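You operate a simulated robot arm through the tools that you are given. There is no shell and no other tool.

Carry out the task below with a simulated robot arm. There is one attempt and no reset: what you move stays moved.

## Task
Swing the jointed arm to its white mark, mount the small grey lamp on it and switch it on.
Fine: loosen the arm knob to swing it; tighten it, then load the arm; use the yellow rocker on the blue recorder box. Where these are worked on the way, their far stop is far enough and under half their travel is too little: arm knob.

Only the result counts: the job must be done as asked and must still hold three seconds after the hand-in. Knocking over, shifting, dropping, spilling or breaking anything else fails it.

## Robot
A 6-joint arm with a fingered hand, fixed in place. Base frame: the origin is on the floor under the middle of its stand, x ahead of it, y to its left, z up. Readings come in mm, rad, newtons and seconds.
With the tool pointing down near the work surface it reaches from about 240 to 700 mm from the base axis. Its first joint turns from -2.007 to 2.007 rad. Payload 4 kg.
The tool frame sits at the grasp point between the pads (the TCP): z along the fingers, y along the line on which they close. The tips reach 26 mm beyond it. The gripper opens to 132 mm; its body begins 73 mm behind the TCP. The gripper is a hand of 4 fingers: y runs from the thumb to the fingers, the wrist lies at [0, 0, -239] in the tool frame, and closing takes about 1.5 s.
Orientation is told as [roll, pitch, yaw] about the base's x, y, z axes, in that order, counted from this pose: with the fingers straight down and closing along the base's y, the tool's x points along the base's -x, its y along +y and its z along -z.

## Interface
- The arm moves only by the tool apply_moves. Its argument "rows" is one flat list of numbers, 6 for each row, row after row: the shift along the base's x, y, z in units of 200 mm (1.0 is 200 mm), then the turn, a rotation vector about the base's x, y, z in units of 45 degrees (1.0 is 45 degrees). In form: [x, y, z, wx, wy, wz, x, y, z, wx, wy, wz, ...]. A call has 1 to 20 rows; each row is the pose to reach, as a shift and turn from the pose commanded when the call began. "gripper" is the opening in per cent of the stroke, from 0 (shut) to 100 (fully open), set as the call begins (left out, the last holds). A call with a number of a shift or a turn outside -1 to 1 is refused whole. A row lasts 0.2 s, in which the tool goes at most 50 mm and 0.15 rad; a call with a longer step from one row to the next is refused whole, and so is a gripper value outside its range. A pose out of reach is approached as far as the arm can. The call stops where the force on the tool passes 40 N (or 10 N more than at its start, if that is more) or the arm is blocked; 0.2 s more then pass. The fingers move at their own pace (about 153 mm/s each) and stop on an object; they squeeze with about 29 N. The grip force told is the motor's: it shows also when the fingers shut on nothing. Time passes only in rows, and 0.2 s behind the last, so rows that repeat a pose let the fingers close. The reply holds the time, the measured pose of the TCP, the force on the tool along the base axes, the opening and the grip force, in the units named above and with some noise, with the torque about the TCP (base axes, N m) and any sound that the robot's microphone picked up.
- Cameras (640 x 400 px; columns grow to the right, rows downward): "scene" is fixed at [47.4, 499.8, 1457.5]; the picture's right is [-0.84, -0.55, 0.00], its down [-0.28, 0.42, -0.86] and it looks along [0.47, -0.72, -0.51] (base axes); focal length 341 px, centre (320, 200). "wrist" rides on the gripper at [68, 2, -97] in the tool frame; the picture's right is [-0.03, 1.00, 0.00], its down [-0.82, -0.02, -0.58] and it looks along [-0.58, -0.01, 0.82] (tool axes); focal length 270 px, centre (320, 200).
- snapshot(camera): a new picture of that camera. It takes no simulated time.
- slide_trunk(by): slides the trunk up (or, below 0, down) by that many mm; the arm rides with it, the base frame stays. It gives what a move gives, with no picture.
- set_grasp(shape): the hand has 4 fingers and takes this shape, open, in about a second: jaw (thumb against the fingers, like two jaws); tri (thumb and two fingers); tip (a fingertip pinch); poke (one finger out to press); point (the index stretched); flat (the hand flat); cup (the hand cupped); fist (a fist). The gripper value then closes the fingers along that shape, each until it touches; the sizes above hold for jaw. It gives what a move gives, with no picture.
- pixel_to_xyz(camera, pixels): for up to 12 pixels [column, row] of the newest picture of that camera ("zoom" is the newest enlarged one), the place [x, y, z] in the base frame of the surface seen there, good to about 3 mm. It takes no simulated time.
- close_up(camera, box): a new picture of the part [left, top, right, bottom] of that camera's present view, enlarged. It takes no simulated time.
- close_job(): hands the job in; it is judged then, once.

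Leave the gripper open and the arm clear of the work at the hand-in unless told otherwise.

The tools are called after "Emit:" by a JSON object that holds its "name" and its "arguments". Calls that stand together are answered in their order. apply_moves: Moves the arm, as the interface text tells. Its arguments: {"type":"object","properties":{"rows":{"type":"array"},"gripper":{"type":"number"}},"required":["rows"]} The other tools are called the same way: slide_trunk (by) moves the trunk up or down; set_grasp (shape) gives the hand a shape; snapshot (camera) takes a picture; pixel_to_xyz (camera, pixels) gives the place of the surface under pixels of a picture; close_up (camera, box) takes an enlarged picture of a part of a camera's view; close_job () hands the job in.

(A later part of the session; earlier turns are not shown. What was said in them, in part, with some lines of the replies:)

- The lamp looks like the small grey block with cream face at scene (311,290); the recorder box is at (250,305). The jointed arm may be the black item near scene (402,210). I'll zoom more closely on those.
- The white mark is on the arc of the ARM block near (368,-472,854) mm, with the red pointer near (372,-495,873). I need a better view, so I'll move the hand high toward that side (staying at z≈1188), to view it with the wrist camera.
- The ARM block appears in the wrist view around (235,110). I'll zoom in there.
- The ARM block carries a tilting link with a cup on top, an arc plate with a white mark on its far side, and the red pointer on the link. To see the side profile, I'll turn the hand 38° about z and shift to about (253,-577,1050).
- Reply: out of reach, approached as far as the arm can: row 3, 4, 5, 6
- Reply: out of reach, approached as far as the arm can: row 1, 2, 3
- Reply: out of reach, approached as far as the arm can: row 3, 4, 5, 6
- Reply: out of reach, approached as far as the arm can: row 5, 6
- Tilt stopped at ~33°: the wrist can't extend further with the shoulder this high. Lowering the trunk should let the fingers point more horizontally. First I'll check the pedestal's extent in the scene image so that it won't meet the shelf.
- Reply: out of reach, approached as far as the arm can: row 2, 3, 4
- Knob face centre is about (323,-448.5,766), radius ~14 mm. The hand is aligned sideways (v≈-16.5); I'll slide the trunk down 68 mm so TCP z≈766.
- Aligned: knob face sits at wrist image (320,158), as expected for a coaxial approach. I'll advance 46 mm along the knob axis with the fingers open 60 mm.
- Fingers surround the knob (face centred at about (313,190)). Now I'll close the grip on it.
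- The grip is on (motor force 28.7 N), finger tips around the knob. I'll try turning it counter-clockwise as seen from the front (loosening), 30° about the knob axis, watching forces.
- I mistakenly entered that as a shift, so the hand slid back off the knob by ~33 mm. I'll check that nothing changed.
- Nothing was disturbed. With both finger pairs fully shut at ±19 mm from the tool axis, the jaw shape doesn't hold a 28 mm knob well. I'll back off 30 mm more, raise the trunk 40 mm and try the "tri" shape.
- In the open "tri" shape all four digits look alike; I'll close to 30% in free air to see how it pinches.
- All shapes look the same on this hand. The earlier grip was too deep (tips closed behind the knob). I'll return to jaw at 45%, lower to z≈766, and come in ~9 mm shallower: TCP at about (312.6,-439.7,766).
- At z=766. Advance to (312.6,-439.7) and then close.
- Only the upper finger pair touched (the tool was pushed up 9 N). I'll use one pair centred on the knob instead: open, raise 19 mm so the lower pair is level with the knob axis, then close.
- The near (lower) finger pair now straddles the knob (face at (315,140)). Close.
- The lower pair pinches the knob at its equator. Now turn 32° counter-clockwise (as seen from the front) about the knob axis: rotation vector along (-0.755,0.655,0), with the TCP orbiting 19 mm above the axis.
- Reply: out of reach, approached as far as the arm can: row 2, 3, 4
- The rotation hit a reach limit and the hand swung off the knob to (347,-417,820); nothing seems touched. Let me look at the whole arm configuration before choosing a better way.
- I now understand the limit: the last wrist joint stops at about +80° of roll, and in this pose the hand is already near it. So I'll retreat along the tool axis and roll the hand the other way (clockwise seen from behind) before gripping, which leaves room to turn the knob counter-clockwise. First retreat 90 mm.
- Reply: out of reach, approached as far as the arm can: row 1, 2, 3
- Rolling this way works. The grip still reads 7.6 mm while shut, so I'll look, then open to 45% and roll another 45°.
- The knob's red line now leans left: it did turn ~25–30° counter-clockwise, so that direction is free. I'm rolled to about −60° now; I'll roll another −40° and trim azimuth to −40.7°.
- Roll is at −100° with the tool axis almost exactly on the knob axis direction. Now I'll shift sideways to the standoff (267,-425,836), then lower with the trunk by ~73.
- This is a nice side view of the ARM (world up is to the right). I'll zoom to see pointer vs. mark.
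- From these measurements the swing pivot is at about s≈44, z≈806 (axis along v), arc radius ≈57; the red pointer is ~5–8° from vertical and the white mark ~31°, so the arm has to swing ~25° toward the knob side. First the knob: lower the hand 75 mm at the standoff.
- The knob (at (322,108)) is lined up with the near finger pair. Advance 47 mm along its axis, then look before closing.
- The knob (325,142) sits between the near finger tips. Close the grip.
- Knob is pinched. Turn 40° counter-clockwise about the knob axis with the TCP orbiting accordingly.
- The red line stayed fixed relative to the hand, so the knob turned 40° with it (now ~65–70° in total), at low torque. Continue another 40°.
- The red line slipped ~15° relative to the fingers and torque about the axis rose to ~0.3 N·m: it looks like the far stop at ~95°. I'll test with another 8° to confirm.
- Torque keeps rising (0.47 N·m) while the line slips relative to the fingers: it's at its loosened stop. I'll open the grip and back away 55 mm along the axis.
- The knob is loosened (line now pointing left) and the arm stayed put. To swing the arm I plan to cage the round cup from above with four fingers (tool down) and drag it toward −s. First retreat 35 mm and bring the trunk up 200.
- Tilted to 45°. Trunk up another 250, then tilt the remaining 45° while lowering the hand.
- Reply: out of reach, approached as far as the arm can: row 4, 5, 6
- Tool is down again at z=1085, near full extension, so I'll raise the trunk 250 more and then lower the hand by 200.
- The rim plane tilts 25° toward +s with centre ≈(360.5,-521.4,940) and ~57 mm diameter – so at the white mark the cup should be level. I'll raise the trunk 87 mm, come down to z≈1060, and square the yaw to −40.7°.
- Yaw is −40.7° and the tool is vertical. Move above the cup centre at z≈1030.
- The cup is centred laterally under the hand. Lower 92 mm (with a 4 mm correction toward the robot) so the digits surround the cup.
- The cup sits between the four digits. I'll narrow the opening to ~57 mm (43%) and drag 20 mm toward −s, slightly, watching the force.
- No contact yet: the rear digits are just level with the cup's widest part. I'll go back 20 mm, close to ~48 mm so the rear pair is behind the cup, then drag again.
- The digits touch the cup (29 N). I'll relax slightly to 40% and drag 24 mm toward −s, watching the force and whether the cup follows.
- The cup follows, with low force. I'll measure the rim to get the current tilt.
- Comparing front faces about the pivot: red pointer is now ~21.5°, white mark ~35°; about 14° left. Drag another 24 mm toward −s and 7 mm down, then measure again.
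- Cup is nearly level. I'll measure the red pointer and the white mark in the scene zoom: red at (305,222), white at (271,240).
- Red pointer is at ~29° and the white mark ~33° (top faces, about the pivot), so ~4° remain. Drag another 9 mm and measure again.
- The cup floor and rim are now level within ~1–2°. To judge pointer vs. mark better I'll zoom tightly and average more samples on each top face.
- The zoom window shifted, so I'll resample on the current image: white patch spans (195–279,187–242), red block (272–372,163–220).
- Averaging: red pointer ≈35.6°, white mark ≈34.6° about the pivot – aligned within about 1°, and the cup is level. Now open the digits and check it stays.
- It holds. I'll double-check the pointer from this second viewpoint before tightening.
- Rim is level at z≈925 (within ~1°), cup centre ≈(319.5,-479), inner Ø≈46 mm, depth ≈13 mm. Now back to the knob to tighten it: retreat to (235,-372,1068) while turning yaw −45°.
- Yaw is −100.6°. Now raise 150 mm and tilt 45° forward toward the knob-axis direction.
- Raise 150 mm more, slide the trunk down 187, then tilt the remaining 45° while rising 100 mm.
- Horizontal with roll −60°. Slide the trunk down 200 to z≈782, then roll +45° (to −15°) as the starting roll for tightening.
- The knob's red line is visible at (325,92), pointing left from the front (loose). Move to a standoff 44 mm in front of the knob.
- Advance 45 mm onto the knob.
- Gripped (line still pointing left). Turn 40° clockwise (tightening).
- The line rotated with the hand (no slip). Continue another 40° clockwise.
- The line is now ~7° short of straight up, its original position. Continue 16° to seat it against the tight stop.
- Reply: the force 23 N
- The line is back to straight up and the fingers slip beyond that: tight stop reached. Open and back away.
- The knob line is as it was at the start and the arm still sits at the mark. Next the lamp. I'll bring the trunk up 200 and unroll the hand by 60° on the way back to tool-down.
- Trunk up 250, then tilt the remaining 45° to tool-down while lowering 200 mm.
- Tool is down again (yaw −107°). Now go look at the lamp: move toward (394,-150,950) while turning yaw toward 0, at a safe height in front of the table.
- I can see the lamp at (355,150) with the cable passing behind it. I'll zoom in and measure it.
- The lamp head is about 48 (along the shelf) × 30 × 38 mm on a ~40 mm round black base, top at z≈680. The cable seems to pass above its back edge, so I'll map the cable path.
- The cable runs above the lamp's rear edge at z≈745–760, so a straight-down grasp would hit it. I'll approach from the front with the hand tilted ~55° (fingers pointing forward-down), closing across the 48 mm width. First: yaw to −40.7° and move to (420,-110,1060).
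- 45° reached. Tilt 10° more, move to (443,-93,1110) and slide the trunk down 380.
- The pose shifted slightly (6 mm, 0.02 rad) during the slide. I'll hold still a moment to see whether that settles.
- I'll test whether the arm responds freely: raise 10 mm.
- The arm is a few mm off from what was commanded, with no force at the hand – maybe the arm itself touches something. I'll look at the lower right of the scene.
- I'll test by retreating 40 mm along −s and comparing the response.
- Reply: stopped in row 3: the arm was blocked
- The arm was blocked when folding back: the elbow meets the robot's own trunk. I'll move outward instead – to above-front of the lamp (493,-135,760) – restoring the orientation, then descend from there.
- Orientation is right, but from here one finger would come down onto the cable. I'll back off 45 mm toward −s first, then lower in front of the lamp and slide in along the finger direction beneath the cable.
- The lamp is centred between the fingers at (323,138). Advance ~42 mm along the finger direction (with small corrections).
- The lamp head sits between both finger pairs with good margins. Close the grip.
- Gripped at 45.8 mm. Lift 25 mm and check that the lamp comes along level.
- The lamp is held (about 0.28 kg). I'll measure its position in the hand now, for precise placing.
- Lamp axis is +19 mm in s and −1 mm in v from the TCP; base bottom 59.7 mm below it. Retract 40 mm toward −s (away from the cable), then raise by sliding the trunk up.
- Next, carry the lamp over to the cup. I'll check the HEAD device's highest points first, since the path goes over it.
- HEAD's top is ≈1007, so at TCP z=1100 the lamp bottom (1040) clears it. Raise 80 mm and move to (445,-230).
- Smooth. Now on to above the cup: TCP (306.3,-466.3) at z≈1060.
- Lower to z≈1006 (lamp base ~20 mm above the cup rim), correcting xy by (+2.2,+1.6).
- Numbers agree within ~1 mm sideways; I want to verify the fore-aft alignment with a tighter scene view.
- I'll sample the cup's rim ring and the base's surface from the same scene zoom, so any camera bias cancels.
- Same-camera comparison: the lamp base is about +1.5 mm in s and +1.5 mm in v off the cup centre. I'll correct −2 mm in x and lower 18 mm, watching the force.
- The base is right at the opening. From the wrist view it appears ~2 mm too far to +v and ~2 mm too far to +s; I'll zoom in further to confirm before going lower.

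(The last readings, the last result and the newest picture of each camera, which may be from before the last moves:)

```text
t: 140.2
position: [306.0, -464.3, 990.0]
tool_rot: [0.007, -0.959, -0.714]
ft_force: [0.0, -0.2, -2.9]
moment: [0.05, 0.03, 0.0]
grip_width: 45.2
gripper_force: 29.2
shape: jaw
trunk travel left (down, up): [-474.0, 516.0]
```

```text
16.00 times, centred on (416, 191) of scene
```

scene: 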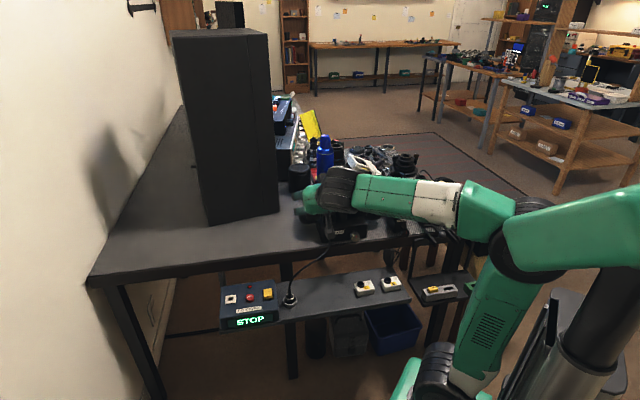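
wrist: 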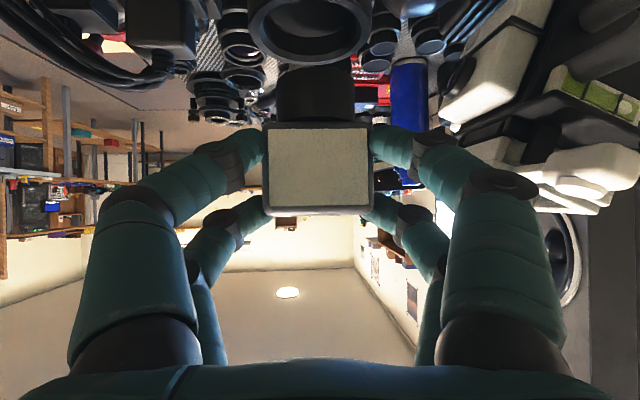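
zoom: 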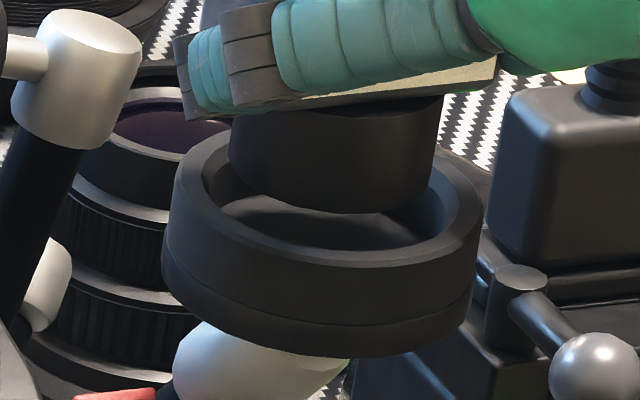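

Sideways the two views average out to ~0; only −2 mm in s is needed. The cup has a chamfer that helps. Shift −2 mm in s and lower 12 mm slowly.

Emit:
{"name": "apply_moves", "arguments": {"rows": [-0.0075, 0.0065, 0, 0, 0, 0, -0.0075, 0.0065, -0.03, 0, 0, 0, -0.0075, 0.0065, -0.06, 0, 0, 0]}}

Emit:
{"name": "close_up", "arguments": {"camera": "scene", "box": [404, 182, 428, 200]}}

Emit:
{"name": "close_up", "arguments": {"camera": "wrist", "box": [245, 20, 385, 100]}}

```text
t: 141.0
position: [302.9, -462.5, 981.4]
tool_rot: [0.001, -0.968, -0.712]
ft_force: [3.0, 1.4, 19.3]
moment: [0.15, -0.26, -0.03]
grip_width: 45.3
gripper_force: 29.0
shape: jaw
trunk travel left (down, up): [-474.0, 516.0]
```

```text
16.00 times, centred on (416, 191) of scene
```

zoom: 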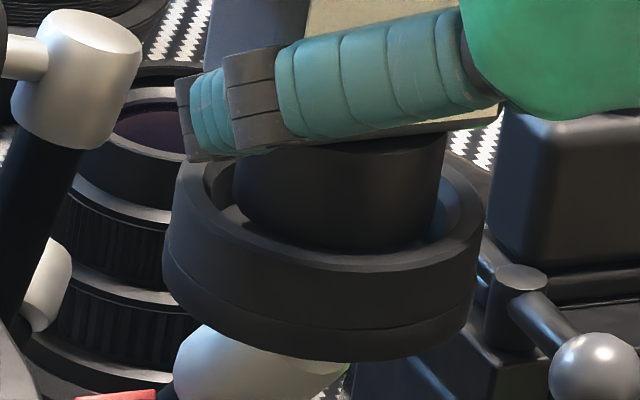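

```text
4.57 times, centred on (315, 60) of wrist
```

zoom: 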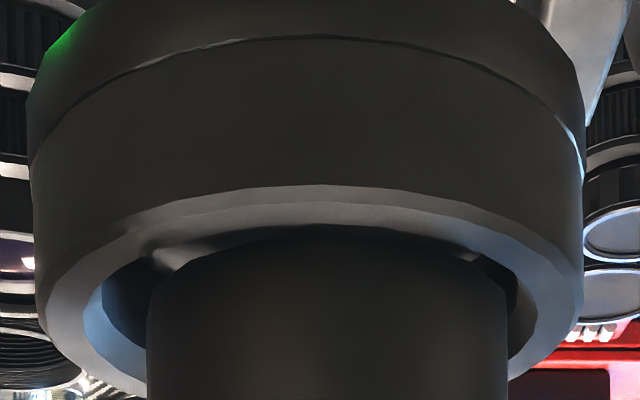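

Contact at 22 N about 3 mm below rim level; the torque says the front (−s) edge of the base is touching. Raise 4 mm, shift +2.5 mm in s and −0.8 mm in v, and lower again gently.

Emit:
{"name": "apply_moves", "arguments": {"rows": [0, 0, 0.035, 0, 0, 0, 0.007, -0.011, 0.035, 0, 0, 0, 0.007, -0.011, 0.015, 0, 0, 0, 0.007, -0.011, 0.0, 0, 0, 0]}}

```text
t: 142.0
position: [305.1, -466.3, 976.7]
tool_rot: [0.006, -0.959, -0.714]
ft_force: [0.5, -0.4, -1.7]
moment: [0.03, 0.02, 0.0]
grip_width: 45.1
gripper_force: 29.3
shape: jaw
trunk travel left (down, up): [-474.0, 516.0]
```

No contact at z=976.7 – the base is inside the cup. Lower in small steps until it touches the floor.

Emit:
{"name": "apply_moves", "arguments": {"rows": [0, 0, -0.01, 0, 0, 0, 0, 0, -0.02, 0, 0, 0]}}

Emit:
{"name": "apply_moves", "arguments": {"rows": [0, 0, -0.008, 0, 0, 0, 0, 0, -0.008, 0, 0, 0]}}

```text
t: 142.6
position: [304.5, -467.0, 973.3]
tool_rot: [0.007, -0.961, -0.714]
ft_force: [0.1, -0.2, -2.0]
moment: [0.04, 0.05, -0.02]
grip_width: 45.3
gripper_force: 29.1
shape: jaw
trunk travel left (down, up): [-474.0, 516.0]
```

```text
t: 143.2
position: [303.3, -466.0, 970.4]
tool_rot: [0.008, -0.959, -0.716]
ft_force: [0.1, 0.3, -1.9]
moment: [0.02, 0.01, 0.02]
grip_width: 45.3
gripper_force: 28.7
shape: jaw
trunk travel left (down, up): [-474.0, 516.0]
```

Emit:
{"name": "apply_moves", "arguments": {"rows": [0, 0, -0.008, 0, 0, 0, 0, 0, -0.008, 0, 0, 0]}}

Emit:
{"name": "close_up", "arguments": {"camera": "scene", "box": [404, 182, 428, 200]}}

Emit:
{"name": "close_up", "arguments": {"camera": "wrist", "box": [235, 20, 395, 220]}}

```text
t: 143.8
position: [303.6, -467.1, 969.3]
tool_rot: [0.005, -0.961, -0.716]
ft_force: [0.4, 0.4, -2.4]
moment: [0.06, 0.04, 0.01]
grip_width: 45.5
gripper_force: 28.9
shape: jaw
trunk travel left (down, up): [-474.0, 516.0]
```

```text
16.00 times, centred on (416, 191) of scene
```

zoom: 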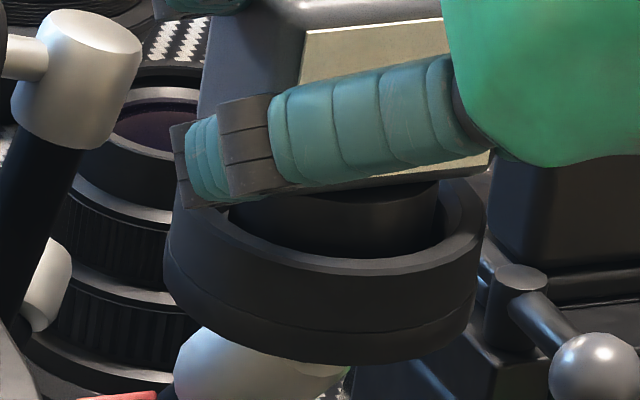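

```text
2.00 times, centred on (315, 120) of wrist
```

zoom: 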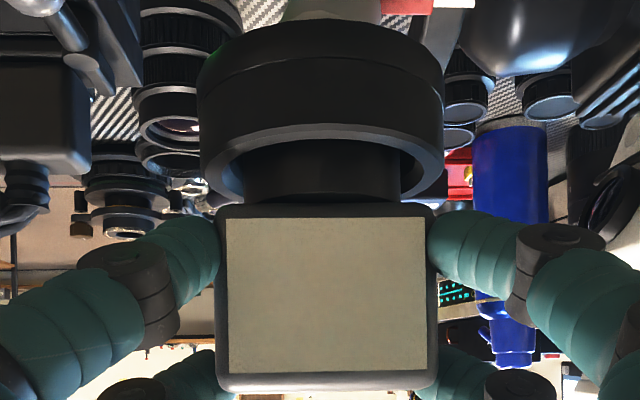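

The base is well inside the cup and centred. Continue down in 2 mm steps.

Emit:
{"name": "apply_moves", "arguments": {"rows": [0, 0, -0.01, 0, 0, 0, 0, 0, -0.01, 0, 0, 0]}}

Emit:
{"name": "apply_moves", "arguments": {"rows": [0, 0, -0.01, 0, 0, 0, 0, 0, -0.01, 0, 0, 0]}}

```text
t: 144.4
position: [303.9, -465.3, 967.3]
tool_rot: [0.004, -0.961, -0.714]
ft_force: [0.3, -0.9, 0.0]
moment: [-0.05, 0.02, 0.01]
grip_width: 45.4
gripper_force: 29.1
shape: jaw
trunk travel left (down, up): [-474.0, 516.0]
```

```text
t: 145.0
position: [304.6, -465.4, 967.3]
tool_rot: [0.006, -0.963, -0.713]
ft_force: [-1.3, 0.2, 8.5]
moment: [-0.19, -0.08, -0.05]
grip_width: 45.2
gripper_force: 29.6
shape: jaw
trunk travel left (down, up): [-474.0, 516.0]
```

The base touches the cup floor (net ~11 N). Ease up 1.5 mm and open the fingers to ~58 mm.

Emit:
{"name": "apply_moves", "arguments": {"rows": [0, 0, 0.006, 0, 0, 0, 0, 0, 0.006, 0, 0, 0]}}

Emit:
{"name": "apply_moves", "arguments": {"rows": [0, 0, 0, 0, 0, 0, 0, 0, 0, 0, 0, 0, 0, 0, 0, 0, 0, 0], "gripper": 45}}

Emit:
{"name": "snapshot", "arguments": {"camera": "wrist"}}

Emit:
{"name": "close_up", "arguments": {"camera": "scene", "box": [390, 165, 440, 220]}}

```text
t: 145.6
position: [302.7, -465.0, 968.0]
tool_rot: [0.006, -0.96, -0.716]
ft_force: [-0.9, 0.0, 6.8]
moment: [-0.19, -0.09, 0.01]
grip_width: 45.5
gripper_force: 28.9
shape: jaw
trunk travel left (down, up): [-474.0, 516.0]
```

```text
t: 146.4
position: [305.0, -465.5, 966.6]
tool_rot: [0.008, -0.959, -0.715]
ft_force: [-0.1, 0.2, 0.1]
moment: [0.0, -0.04, -0.01]
grip_width: 58.7
gripper_force: 0.1
shape: jaw
trunk travel left (down, up): [-474.0, 516.0]
```

```text
taken
```

wrist: 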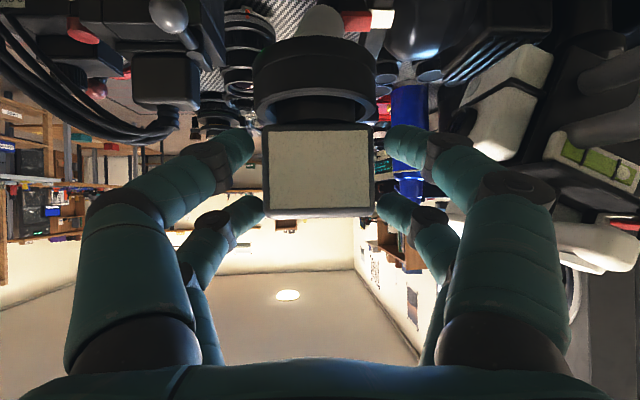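

```text
7.27 times, centred on (415, 192) of scene
```

zoom: 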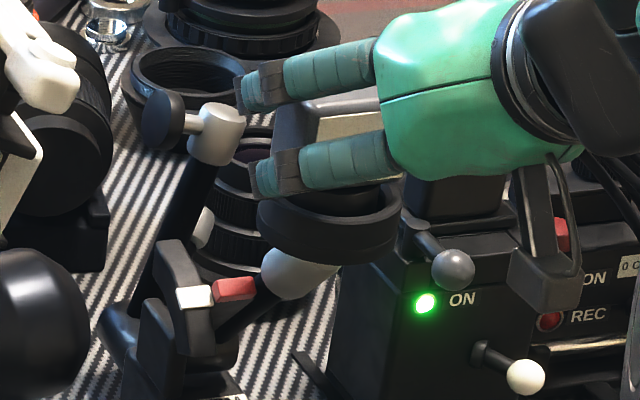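

The lamp stands in the cup and the pointer is still at the mark. Retreat 50 mm straight back along the finger direction.

Emit:
{"name": "apply_moves", "arguments": {"rows": [-0.039, 0.033, 0.036, 0, 0, 0, -0.078, 0.067, 0.072, 0, 0, 0, -0.116, 0.1, 0.108, 0, 0, 0, -0.155, 0.1335, 0.1435, 0, 0, 0]}}

Emit:
{"name": "snapshot", "arguments": {"camera": "wrist"}}

Emit:
{"name": "close_up", "arguments": {"camera": "scene", "box": [390, 165, 440, 220]}}

```text
t: 147.4
position: [272.9, -438.1, 996.1]
tool_rot: [0.007, -0.96, -0.716]
ft_force: [1.1, -0.6, 0.0]
moment: [0.02, -0.01, 0.04]
grip_width: 59.0
gripper_force: 0.0
shape: jaw
trunk travel left (down, up): [-474.0, 516.0]
```

```text
taken
```

wrist: 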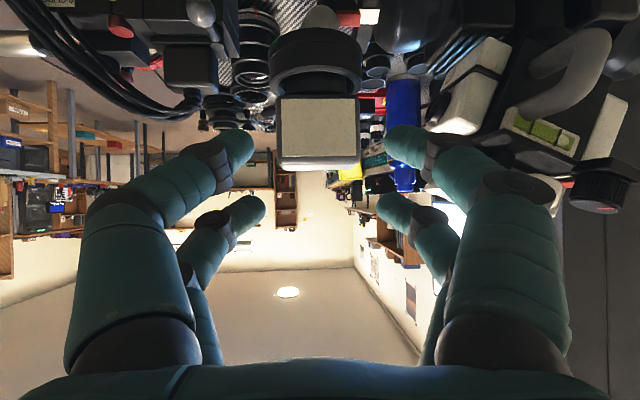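

```text
7.27 times, centred on (415, 192) of scene
```

zoom: 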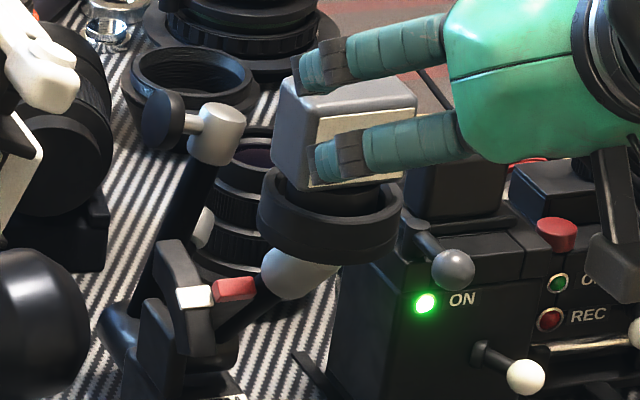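

The lamp stays put. Now move clear: trunk up 250, then bring the tool back to vertical while lowering.

Emit:
{"name": "slide_trunk", "arguments": {"by": 250}}

Emit:
{"name": "apply_moves", "arguments": {"rows": [-0.05, 0.08, 0, 0.109, 0.126, 0, -0.1, 0.16, -0.1, 0.217, 0.253, 0, -0.1, 0.24, -0.2, 0.326, 0.379, 0, -0.1, 0.32, -0.3, 0.435, 0.505, 0, -0.1, 0.4, -0.4, 0.543, 0.632, 0, -0.1, 0.48, -0.5, 0.652, 0.758, 0]}}

Emit:
{"name": "apply_moves", "arguments": {"rows": [0.05, 0.05, -0.05, 0.072, 0.084, 0, 0.1, 0.1, -0.1, 0.145, 0.168, 0]}}

```text
t: 149.9
position: [272.5, -439.5, 1245.7]
tool_rot: [0.007, -0.959, -0.716]
ft_force: [0.2, -0.3, -0.4]
moment: [0.02, -0.02, 0.0]
grip_width: 58.8
gripper_force: 0.1
shape: jaw
trunk travel left (down, up): [-724.0, 266.0]
```

```text
t: 151.3
position: [252.9, -342.6, 1145.5]
tool_rot: [0.004, -0.172, -0.714]
ft_force: [-0.8, 0.3, 1.2]
moment: [-0.01, 0.01, -0.01]
grip_width: 58.7
gripper_force: 0.1
shape: jaw
trunk travel left (down, up): [-724.0, 266.0]
```

```text
t: 151.9
position: [272.4, -321.3, 1125.3]
tool_rot: [0.006, 0.001, -0.715]
ft_force: [0.2, 0.7, 0.4]
moment: [-0.02, -0.01, -0.02]
grip_width: 58.8
gripper_force: 0.1
shape: jaw
trunk travel left (down, up): [-724.0, 266.0]
```

Tool vertical and clear. Check the lamp, arm and the recorder in the scene.

Emit:
{"name": "snapshot", "arguments": {"camera": "scene"}}

Emit:
{"name": "close_up", "arguments": {"camera": "scene", "box": [380, 150, 450, 240]}}

Emit:
{"name": "close_up", "arguments": {"camera": "scene", "box": [215, 275, 305, 335]}}

```text
taken
```

scene: 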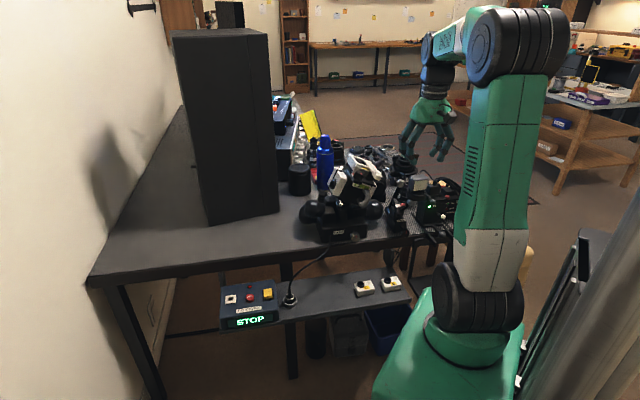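

```text
4.44 times, centred on (415, 195) of scene
```

zoom: 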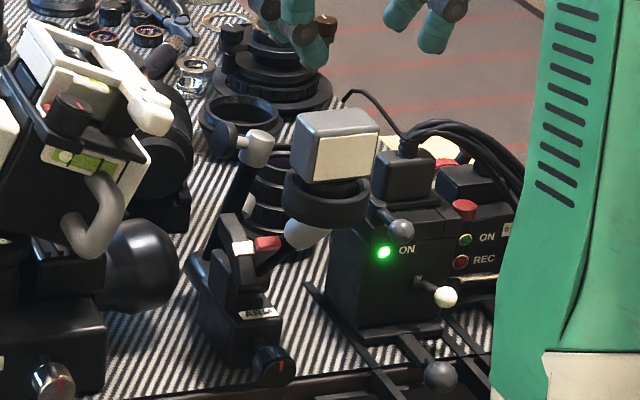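

```text
6.67 times, centred on (260, 305) of scene
```

zoom: 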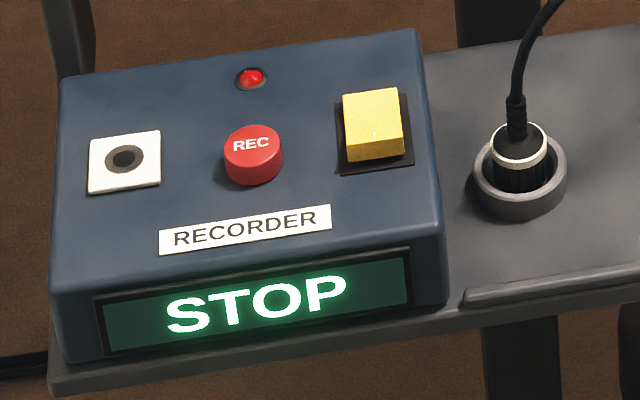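

The rocker looks raised at its front edge. I'll measure its top surface: back edge vs front edge.

Emit:
{"name": "pixel_to_xyz", "arguments": {"camera": "zoom", "pixels": [[350, 96], [393, 90], [372, 100], [372, 115], [372, 128], [372, 138], [350, 138], [397, 132], [375, 150], [340, 165], [408, 155], [300, 120]]}}

Emit:
{"name": "close_up", "arguments": {"camera": "scene", "box": [260, 283, 276, 301]}}

```text
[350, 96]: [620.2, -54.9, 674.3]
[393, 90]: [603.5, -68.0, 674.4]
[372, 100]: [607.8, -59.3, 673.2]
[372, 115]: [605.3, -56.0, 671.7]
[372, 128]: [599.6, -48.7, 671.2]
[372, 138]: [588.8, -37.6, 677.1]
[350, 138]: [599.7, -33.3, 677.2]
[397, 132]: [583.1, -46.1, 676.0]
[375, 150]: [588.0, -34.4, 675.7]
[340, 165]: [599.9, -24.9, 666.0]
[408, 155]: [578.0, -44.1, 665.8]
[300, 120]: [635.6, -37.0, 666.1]
```

```text
16.00 times, centred on (268, 292) of scene
```

zoom: 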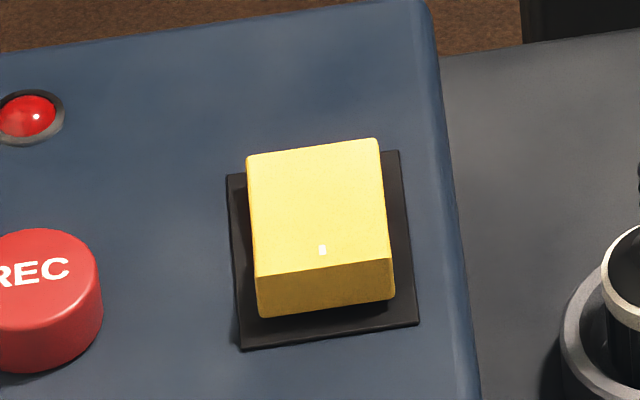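

The front end carries an "I" mark and is raised (677 vs 674 at the back), so pressing the front end switches it on. Before moving there I'll check the tall black box and cable positions relative to the recorder.

Emit:
{"name": "snapshot", "arguments": {"camera": "scene"}}

Emit:
{"name": "pixel_to_xyz", "arguments": {"camera": "scene", "pixels": [[210, 220], [278, 208], [215, 150], [270, 100], [240, 215], [232, 299], [249, 297], [250, 287], [268, 290], [225, 310], [277, 305], [95, 280]]}}

```text
taken
```

scene: 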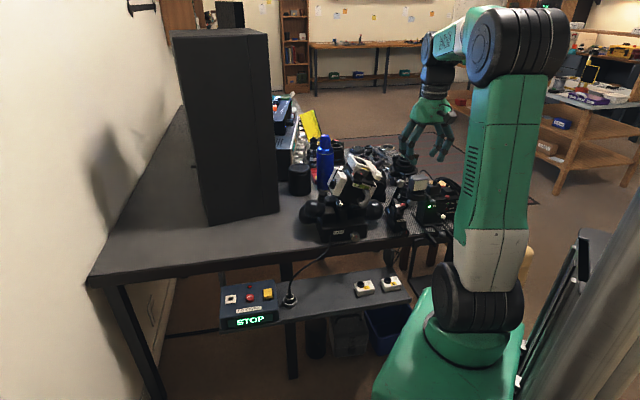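

```text
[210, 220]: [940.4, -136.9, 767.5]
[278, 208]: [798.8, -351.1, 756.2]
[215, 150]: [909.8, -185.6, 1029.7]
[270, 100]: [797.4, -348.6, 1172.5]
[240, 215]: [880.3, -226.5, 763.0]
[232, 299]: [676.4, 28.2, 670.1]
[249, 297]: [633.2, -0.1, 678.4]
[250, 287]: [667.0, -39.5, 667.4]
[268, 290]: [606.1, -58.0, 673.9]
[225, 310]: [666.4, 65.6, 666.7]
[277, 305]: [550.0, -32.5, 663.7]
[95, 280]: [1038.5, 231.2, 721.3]
```

The tall box is far away (x≥800). Move toward the recorder: first to (402,-141,1065) with yaw to −20°.

Emit:
{"name": "apply_moves", "arguments": {"rows": [0.108, 0.15, -0.05, 0, 0, 0.077, 0.217, 0.3, -0.1, 0, 0, 0.153, 0.325, 0.45, -0.15, 0, 0, 0.23, 0.433, 0.6, -0.2, 0, 0, 0.307, 0.542, 0.75, -0.25, 0, 0, 0.383, 0.65, 0.9, -0.3, 0, 0, 0.46], "gripper": 0}}

Emit:
{"name": "slide_trunk", "arguments": {"by": -200}}

Emit:
{"name": "snapshot", "arguments": {"camera": "wrist"}}

```text
t: 153.3
position: [402.6, -141.6, 1064.2]
tool_rot: [0.003, 0.0, -0.351]
ft_force: [-0.1, 0.4, -0.2]
moment: [0.01, 0.01, 0.01]
grip_width: 0.0
gripper_force: 29.8
shape: jaw
trunk travel left (down, up): [-724.0, 266.0]
```

```text
t: 155.5
position: [402.9, -143.3, 864.2]
tool_rot: [0.003, -0.001, -0.352]
ft_force: [0.0, 0.3, 0.1]
moment: [0.01, 0.02, 0.02]
grip_width: 0.3
gripper_force: 29.0
shape: jaw
trunk travel left (down, up): [-524.0, 466.0]
```

```text
taken
```

wrist: 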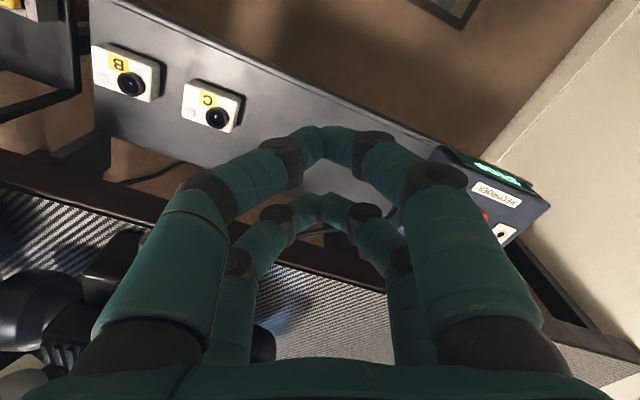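

Now go above the recorder at z≈845, tilting the closed hand 30° forward on the way.

Emit:
{"name": "apply_moves", "arguments": {"rows": [0.163, 0.081, 0, -0.038, -0.105, 0, 0.326, 0.162, 0, -0.076, -0.209, 0, 0.489, 0.243, -0.03, -0.114, -0.314, 0, 0.652, 0.323, -0.05, -0.152, -0.418, 0, 0.815, 0.404, -0.08, -0.19, -0.523, 0, 0.978, 0.485, -0.1, -0.228, -0.627, 0]}}

Emit:
{"name": "snapshot", "arguments": {"camera": "wrist"}}

Emit:
{"name": "close_up", "arguments": {"camera": "scene", "box": [200, 200, 340, 330]}}

```text
t: 156.9
position: [598.9, -47.1, 847.9]
tool_rot: [0.006, -0.526, -0.355]
ft_force: [-0.2, 0.6, -0.1]
moment: [0.01, 0.03, -0.03]
grip_width: 0.0
gripper_force: 29.3
shape: jaw
trunk travel left (down, up): [-524.0, 466.0]
```

```text
taken
```

wrist: 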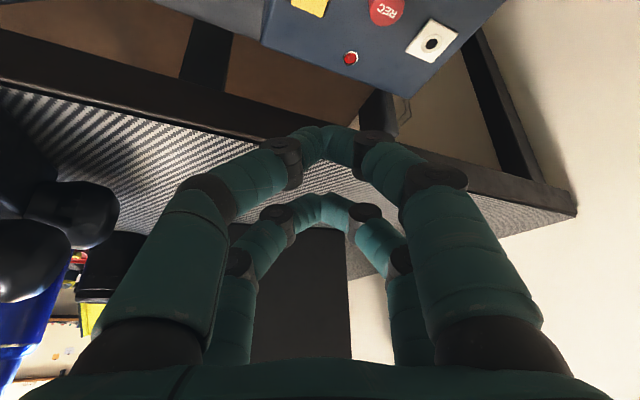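

```text
3.08 times, centred on (270, 265) of scene
```

zoom: 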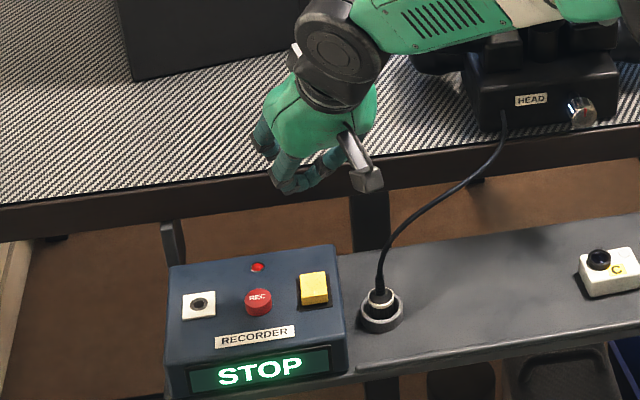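

Above the rocker with the lower fingertip pair leading. Descend to z≈730 (tips ~20 mm above the rocker) and look.

Emit:
{"name": "apply_moves", "arguments": {"rows": [0, 0, -0.15, 0, 0, 0, 0, 0, -0.3, 0, 0, 0, 0, 0, -0.45, 0, 0, 0, 0, 0, -0.59, 0, 0, 0]}}

Emit:
{"name": "snapshot", "arguments": {"camera": "wrist"}}

Emit:
{"name": "close_up", "arguments": {"camera": "scene", "box": [225, 240, 305, 320]}}

```text
t: 157.9
position: [598.5, -46.0, 726.5]
tool_rot: [0.006, -0.523, -0.353]
ft_force: [0.0, 0.1, -0.4]
moment: [0.0, 0.01, 0.03]
grip_width: 0.2
gripper_force: 28.4
shape: jaw
trunk travel left (down, up): [-524.0, 466.0]
```

```text
taken
```

wrist: 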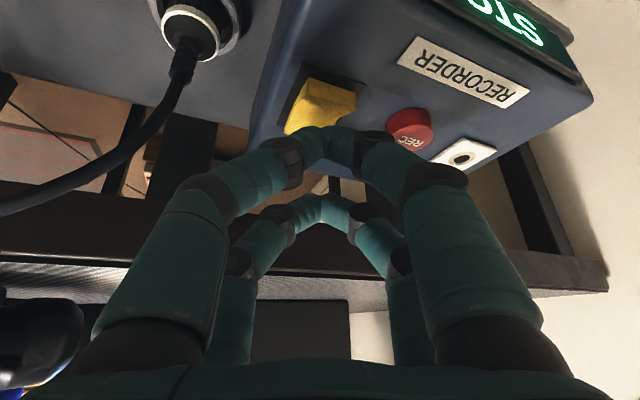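

```text
5.00 times, centred on (265, 280) of scene
```

zoom: 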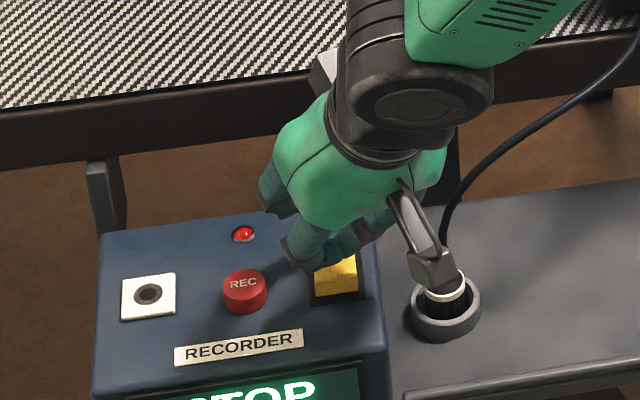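

Fingertips are just above the rocker; the REC button is near the right knuckle, so I'll shift ~6 mm away from it (−3.8,−5 mm), lower to z≈712, and then press in small steps.

Emit:
{"name": "apply_moves", "arguments": {"rows": [-0.019, -0.025, 0, 0, 0, 0, -0.019, -0.025, -0.04, 0, 0, 0, -0.019, -0.025, -0.07, 0, 0, 0]}}

Emit:
{"name": "close_up", "arguments": {"camera": "scene", "box": [240, 265, 290, 315]}}

Emit:
{"name": "close_up", "arguments": {"camera": "wrist", "box": [260, 60, 460, 200]}}

```text
t: 158.7
position: [594.4, -49.8, 712.7]
tool_rot: [0.005, -0.524, -0.353]
ft_force: [0.5, 0.2, 0.0]
moment: [0.03, -0.04, 0.03]
grip_width: 0.0
gripper_force: 29.2
shape: jaw
trunk travel left (down, up): [-524.0, 466.0]
```

```text
8.00 times, centred on (265, 290) of scene
```

zoom: 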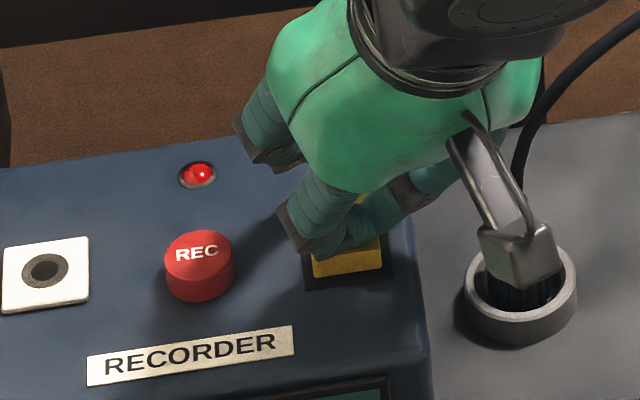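

```text
2.86 times, centred on (360, 130) of wrist
```

zoom: 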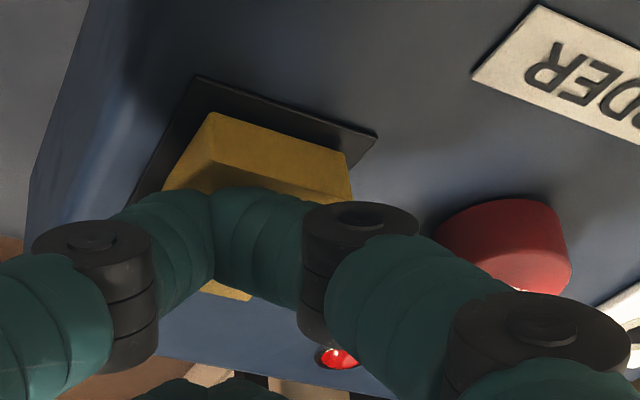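

The fingertips are on the rocker's front edge region with REC clear. Press down in small steps.

Emit:
{"name": "apply_moves", "arguments": {"rows": [0, 0, -0.015, 0, 0, 0, 0, 0, -0.03, 0, 0, 0]}}

Emit:
{"name": "close_up", "arguments": {"camera": "scene", "box": [240, 265, 290, 315]}}

```text
t: 159.3
position: [595.6, -51.1, 708.6]
tool_rot: [0.007, -0.531, -0.353]
ft_force: [3.0, 0.9, 17.6]
moment: [0.09, 0.0, -0.04]
grip_width: 0.1
gripper_force: 29.6
shape: jaw
trunk travel left (down, up): [-524.0, 466.0]
```

```text
8.00 times, centred on (265, 290) of scene
```

zoom: 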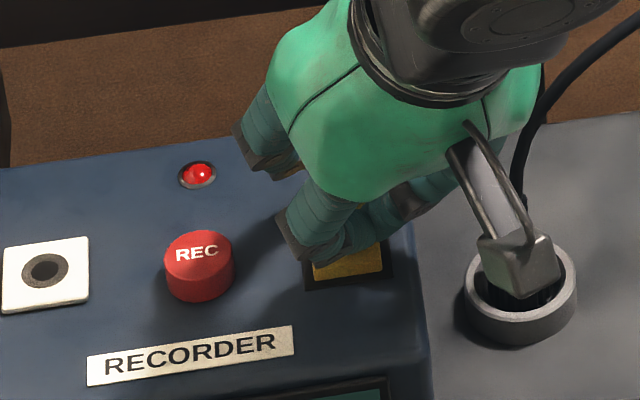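

Contact at 17.6 N near the rocker's front edge (s≈−93). Keep pressing a bit further (2.5 mm).

Emit:
{"name": "apply_moves", "arguments": {"rows": [0, 0, -0.006, 0, 0, 0, 0, 0, -0.0125, 0, 0, 0]}}

Emit:
{"name": "close_up", "arguments": {"camera": "scene", "box": [240, 265, 290, 315]}}

Emit:
{"name": "close_up", "arguments": {"camera": "scene", "box": [390, 150, 440, 200]}}

```text
t: 159.9
position: [594.7, -50.7, 708.5]
tool_rot: [0.007, -0.533, -0.353]
ft_force: [7.4, 1.5, 33.5]
moment: [0.22, -0.14, -0.02]
grip_width: 0.1
gripper_force: 28.8
shape: jaw
trunk travel left (down, up): [-524.0, 466.0]
```

```text
8.00 times, centred on (265, 290) of scene
```

zoom: 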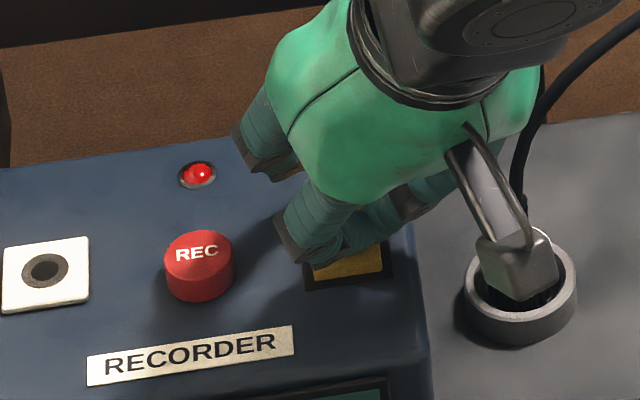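

```text
8.00 times, centred on (415, 175) of scene
```

zoom: 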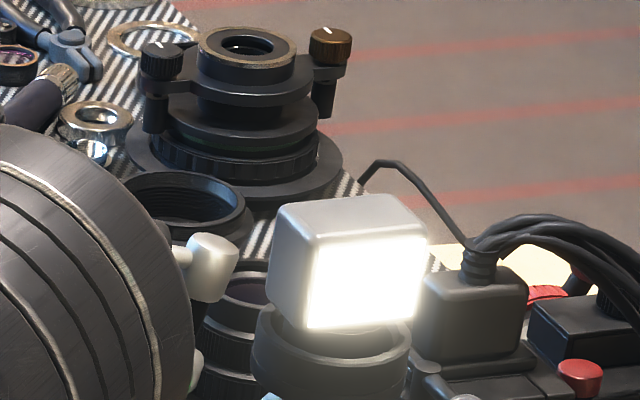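

The lamp is lit. The rocker is at its stop (33 N), so I'll lift the hand straight up now.

Emit:
{"name": "apply_moves", "arguments": {"rows": [0, 0, 0.05, 0, 0, 0, 0, 0, 0.2, 0, 0, 0, 0, 0, 0.4, 0, 0, 0, 0, 0, 0.6, 0, 0, 0]}}

Emit:
{"name": "snapshot", "arguments": {"camera": "scene"}}

Emit:
{"name": "close_up", "arguments": {"camera": "scene", "box": [215, 265, 305, 335]}}

Emit:
{"name": "close_up", "arguments": {"camera": "scene", "box": [380, 150, 450, 240]}}

```text
t: 160.9
position: [595.0, -50.4, 821.9]
tool_rot: [0.004, -0.523, -0.353]
ft_force: [-0.1, -0.1, 0.4]
moment: [-0.02, -0.01, -0.05]
grip_width: 0.0
gripper_force: 29.1
shape: jaw
trunk travel left (down, up): [-524.0, 466.0]
```

```text
taken
```

scene: 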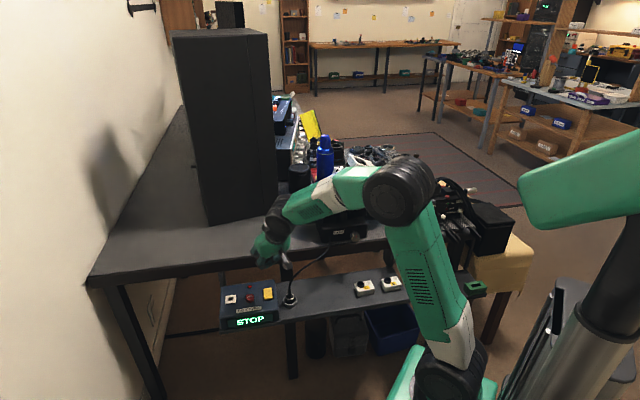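

```text
5.71 times, centred on (260, 300) of scene
```

zoom: 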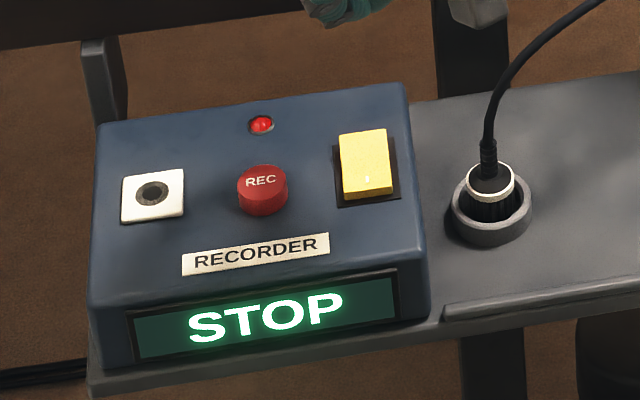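

```text
4.44 times, centred on (415, 195) of scene
```

zoom: 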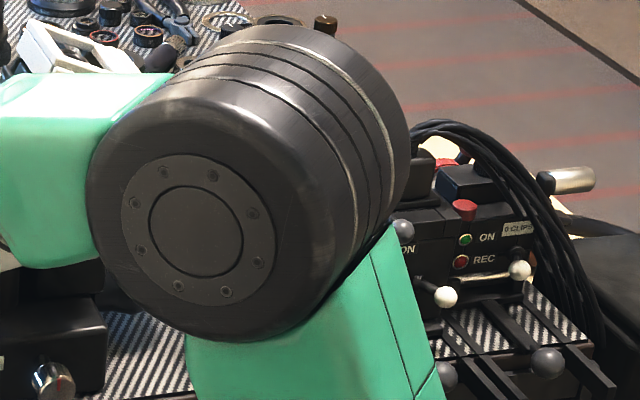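

The rocker's front is down, the recorder still shows STOP (REC not touched). Now move the hand away and open the gripper: back to (435,-60,930), levelling the tool.

Emit:
{"name": "apply_moves", "arguments": {"rows": [-0.1, 0, 0.1, 0.038, 0.105, 0, -0.2, 0, 0.2, 0.076, 0.209, 0, -0.35, 0, 0.3, 0.114, 0.314, 0, -0.5, 0, 0.4, 0.152, 0.418, 0, -0.65, -0.03, 0.48, 0.19, 0.523, 0, -0.8, -0.05, 0.55, 0.228, 0.627, 0]}}

Emit:
{"name": "slide_trunk", "arguments": {"by": 200}}

Emit:
{"name": "apply_moves", "arguments": {"rows": [0, 0, 0, 0, 0, 0, 0, 0, 0, 0, 0, 0, 0, 0, 0, 0, 0, 0, 0, 0, 0, 0, 0, 0, 0, 0, 0, 0, 0, 0], "gripper": 100}}

Emit:
{"name": "snapshot", "arguments": {"camera": "scene"}}

Emit:
{"name": "close_up", "arguments": {"camera": "scene", "box": [380, 150, 450, 240]}}

```text
t: 162.3
position: [433.3, -59.6, 934.6]
tool_rot: [0.003, 0.002, -0.353]
ft_force: [0.0, -0.2, 0.5]
moment: [0.0, -0.01, 0.02]
grip_width: 0.1
gripper_force: 28.4
shape: jaw
trunk travel left (down, up): [-524.0, 466.0]
```

```text
t: 164.5
position: [433.7, -60.1, 1133.7]
tool_rot: [0.004, 0.0, -0.353]
ft_force: [0.2, 0.3, -0.7]
moment: [-0.03, -0.02, 0.04]
grip_width: 0.1
gripper_force: 29.3
shape: jaw
trunk travel left (down, up): [-724.0, 266.0]
```

```text
t: 165.7
position: [433.9, -59.9, 1135.1]
tool_rot: [0.003, 0.0, -0.354]
ft_force: [-0.7, 0.4, 0.1]
moment: [-0.02, 0.01, 0.02]
grip_width: 132.2
gripper_force: 0.0
shape: jaw
trunk travel left (down, up): [-724.0, 266.0]
```

```text
taken
```

scene: 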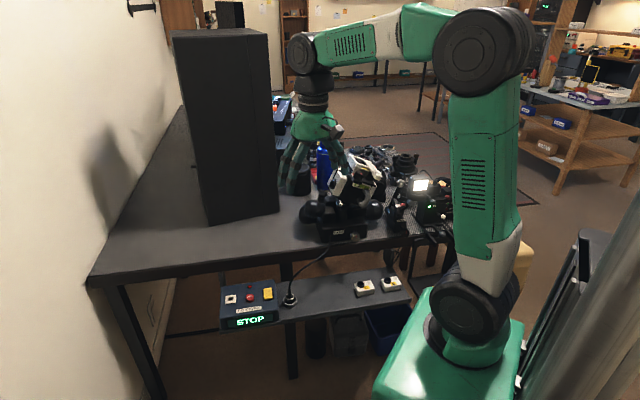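

```text
4.44 times, centred on (415, 195) of scene
```

zoom: 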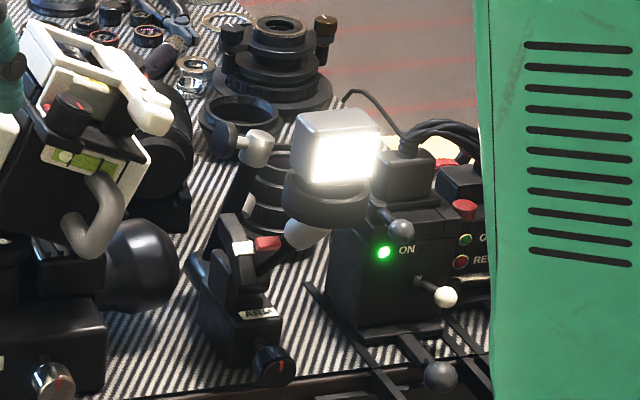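

The lamp is lit and sitting on the arm; the gripper is open and away. Final check of pointer vs mark, the knob and the lamp's seating.

Emit:
{"name": "close_up", "arguments": {"camera": "scene", "box": [399, 202, 407, 208]}}

Emit:
{"name": "close_up", "arguments": {"camera": "scene", "box": [400, 172, 430, 200]}}

Emit:
{"name": "close_up", "arguments": {"camera": "scene", "box": [280, 240, 420, 310]}}

```text
16.00 times, centred on (403, 205) of scene
```

zoom: 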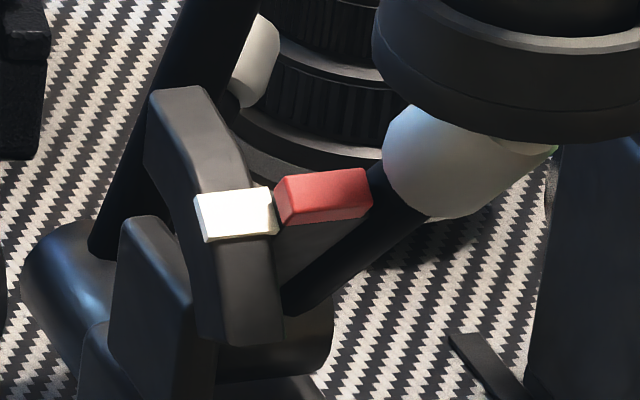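

```text
14.29 times, centred on (415, 186) of scene
```

zoom: 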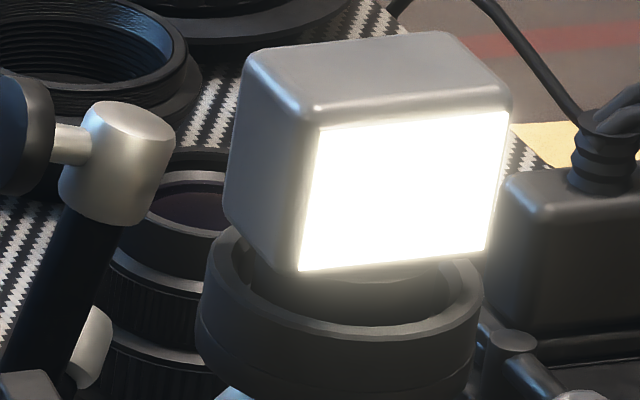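

```text
4.57 times, centred on (350, 275) of scene
```

zoom: 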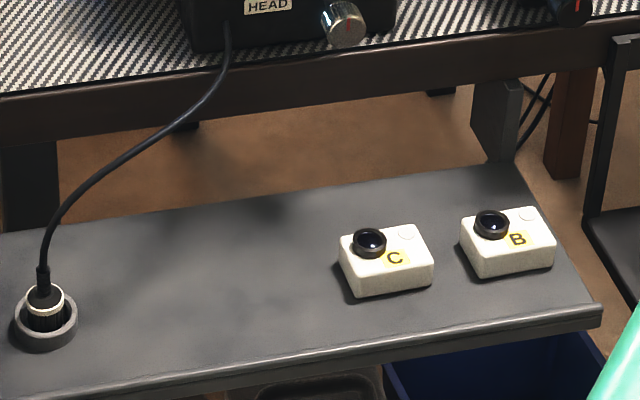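

The red block appears ~4 zoom-pixels (≈1 mm) lower than before loading. I'll measure pointer and mark again to see whether it's still within about a degree or two.

Emit:
{"name": "close_up", "arguments": {"camera": "scene", "box": [399, 202, 407, 208]}}

Emit:
{"name": "pixel_to_xyz", "arguments": {"camera": "zoom", "pixels": [[212, 202], [230, 200], [250, 198], [262, 196], [215, 215], [235, 213], [255, 211], [266, 209], [218, 230], [238, 227], [255, 225], [270, 222]]}}

Emit:
{"name": "pixel_to_xyz", "arguments": {"camera": "zoom", "pixels": [[292, 182], [312, 180], [332, 177], [352, 174], [292, 192], [312, 191], [332, 188], [357, 184], [297, 201], [317, 200], [337, 197], [360, 194]]}}

Emit:
{"name": "pixel_to_xyz", "arguments": {"camera": "zoom", "pixels": [[212, 202], [230, 200], [250, 198], [262, 196], [215, 215], [235, 213], [255, 211], [266, 209], [218, 230], [238, 227], [255, 225], [270, 222]]}}

Emit:
{"name": "pixel_to_xyz", "arguments": {"camera": "zoom", "pixels": [[292, 182], [312, 180], [332, 177], [352, 174], [292, 192], [312, 191], [332, 188], [357, 184], [297, 201], [317, 200], [337, 197], [360, 194]]}}

```text
16.00 times, centred on (403, 205) of scene
```

zoom: 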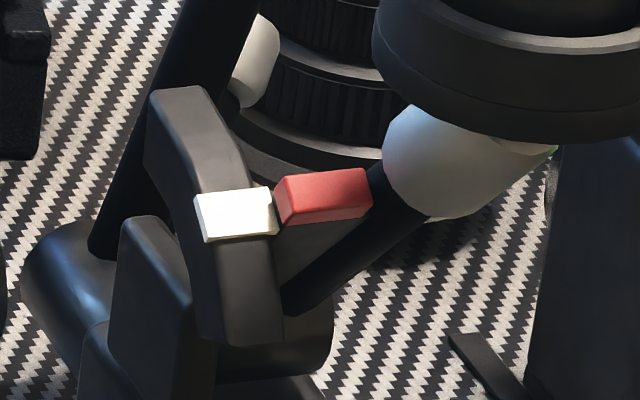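

```text
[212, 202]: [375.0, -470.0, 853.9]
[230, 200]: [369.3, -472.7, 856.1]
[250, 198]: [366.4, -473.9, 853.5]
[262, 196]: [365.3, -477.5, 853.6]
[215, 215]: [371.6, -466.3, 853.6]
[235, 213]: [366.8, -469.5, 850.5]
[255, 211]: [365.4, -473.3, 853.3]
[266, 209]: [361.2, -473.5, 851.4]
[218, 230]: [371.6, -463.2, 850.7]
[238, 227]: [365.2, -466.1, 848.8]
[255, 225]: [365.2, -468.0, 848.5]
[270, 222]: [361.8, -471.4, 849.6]
```

```text
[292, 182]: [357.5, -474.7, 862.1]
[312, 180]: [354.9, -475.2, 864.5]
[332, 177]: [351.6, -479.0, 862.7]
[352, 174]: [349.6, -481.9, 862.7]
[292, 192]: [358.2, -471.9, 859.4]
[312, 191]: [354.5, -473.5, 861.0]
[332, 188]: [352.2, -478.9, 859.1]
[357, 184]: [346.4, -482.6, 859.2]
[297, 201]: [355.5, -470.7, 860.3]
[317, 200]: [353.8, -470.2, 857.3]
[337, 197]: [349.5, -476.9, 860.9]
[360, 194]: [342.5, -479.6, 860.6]
```

```text
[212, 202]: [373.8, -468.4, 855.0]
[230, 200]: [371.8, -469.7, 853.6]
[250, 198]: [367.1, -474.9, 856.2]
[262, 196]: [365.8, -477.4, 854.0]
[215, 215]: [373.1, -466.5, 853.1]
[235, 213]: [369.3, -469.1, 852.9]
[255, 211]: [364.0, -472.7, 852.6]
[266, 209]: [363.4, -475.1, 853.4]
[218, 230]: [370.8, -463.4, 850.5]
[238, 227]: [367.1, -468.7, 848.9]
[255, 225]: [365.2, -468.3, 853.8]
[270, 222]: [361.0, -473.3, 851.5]
```

```text
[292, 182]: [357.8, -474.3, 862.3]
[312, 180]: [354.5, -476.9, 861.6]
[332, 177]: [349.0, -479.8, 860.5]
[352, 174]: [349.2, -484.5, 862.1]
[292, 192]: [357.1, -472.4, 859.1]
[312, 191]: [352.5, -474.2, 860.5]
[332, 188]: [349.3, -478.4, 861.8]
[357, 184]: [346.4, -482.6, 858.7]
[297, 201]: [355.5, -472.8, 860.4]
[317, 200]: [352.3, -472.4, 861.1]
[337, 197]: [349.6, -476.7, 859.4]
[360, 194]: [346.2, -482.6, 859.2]
```

The pointer is ~1.5° past the mark's centre (averaged), the lamp is upright, and shelf items are undisturbed. I'll let 2 s pass and check that nothing is creeping.

Emit:
{"name": "apply_moves", "arguments": {"rows": [0, 0, 0, 0, 0, 0, 0, 0, 0, 0, 0, 0, 0, 0, 0, 0, 0, 0, 0, 0, 0, 0, 0, 0, 0, 0, 0, 0, 0, 0, 0, 0, 0, 0, 0, 0, 0, 0, 0, 0, 0, 0, 0, 0, 0, 0, 0, 0, 0, 0, 0, 0, 0, 0, 0, 0, 0, 0, 0, 0, 0, 0, 0, 0, 0, 0, 0, 0, 0, 0, 0, 0, 0, 0, 0, 0, 0, 0, 0, 0, 0, 0, 0, 0]}}

Emit:
{"name": "close_up", "arguments": {"camera": "scene", "box": [399, 202, 407, 208]}}

Emit:
{"name": "close_up", "arguments": {"camera": "scene", "box": [400, 172, 430, 200]}}

```text
t: 168.7
position: [433.8, -59.6, 1134.0]
tool_rot: [0.002, 0.001, -0.352]
ft_force: [-0.2, 0.1, -0.8]
moment: [0.02, 0.06, -0.02]
grip_width: 131.8
gripper_force: 0.2
shape: jaw
trunk travel left (down, up): [-724.0, 266.0]
```

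```text
16.00 times, centred on (403, 205) of scene
```

zoom: 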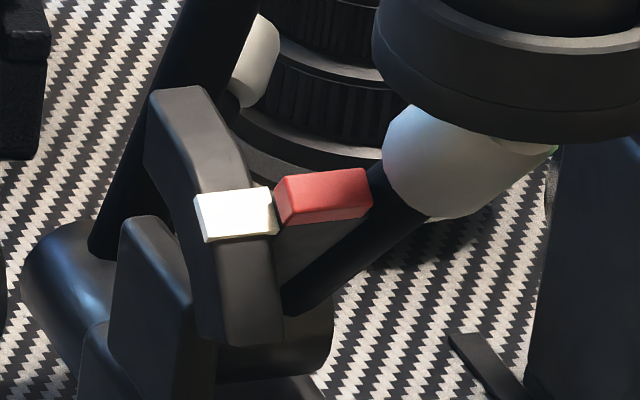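

```text
14.29 times, centred on (415, 186) of scene
```

zoom: 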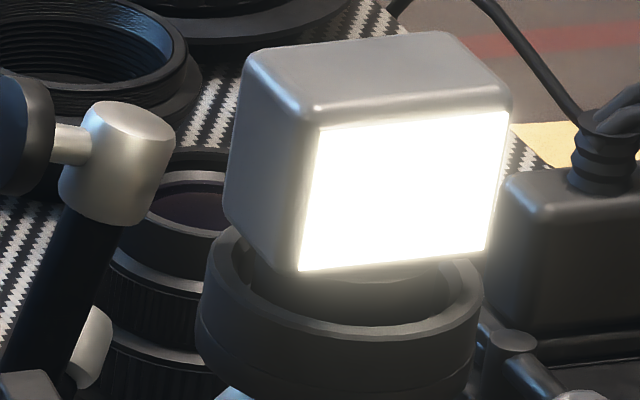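

Nothing has crept over 3 s. The arm is at the mark and the knob is tight. The lamp is seated upright and lit, the gripper is open, and the hand is clear. I'm handing the job in.

Emit:
{"name": "close_job", "arguments": {}}

```text
The job is handed in.
```

I handed the job in with the arm at its white mark, the knob tight, and the small grey lamp mounted and lit. I haven't seen the judge's result.

- **Arm:** The red pointer sits about 1.5° past the centre of the white mark. About 1° of that came when the lamp base first caught the edge of the cup. I did not reset it, because that would have meant unloading the lamp.
- **Knob:** I loosened it to its far stop for the swing, then tightened it back to its original stop before loading the lamp.
- **Lamp:** It stands upright in the cup on the arm and was lit. Nothing moved over the last 3 seconds I watched before handing in.
- **Switch:** I pressed the marked front end of the yellow rocker. The recorder still showed STOP, so the REC button was not triggered.

I saw nothing else knocked or shifted. The gripper is open and the hand is clear of the work.
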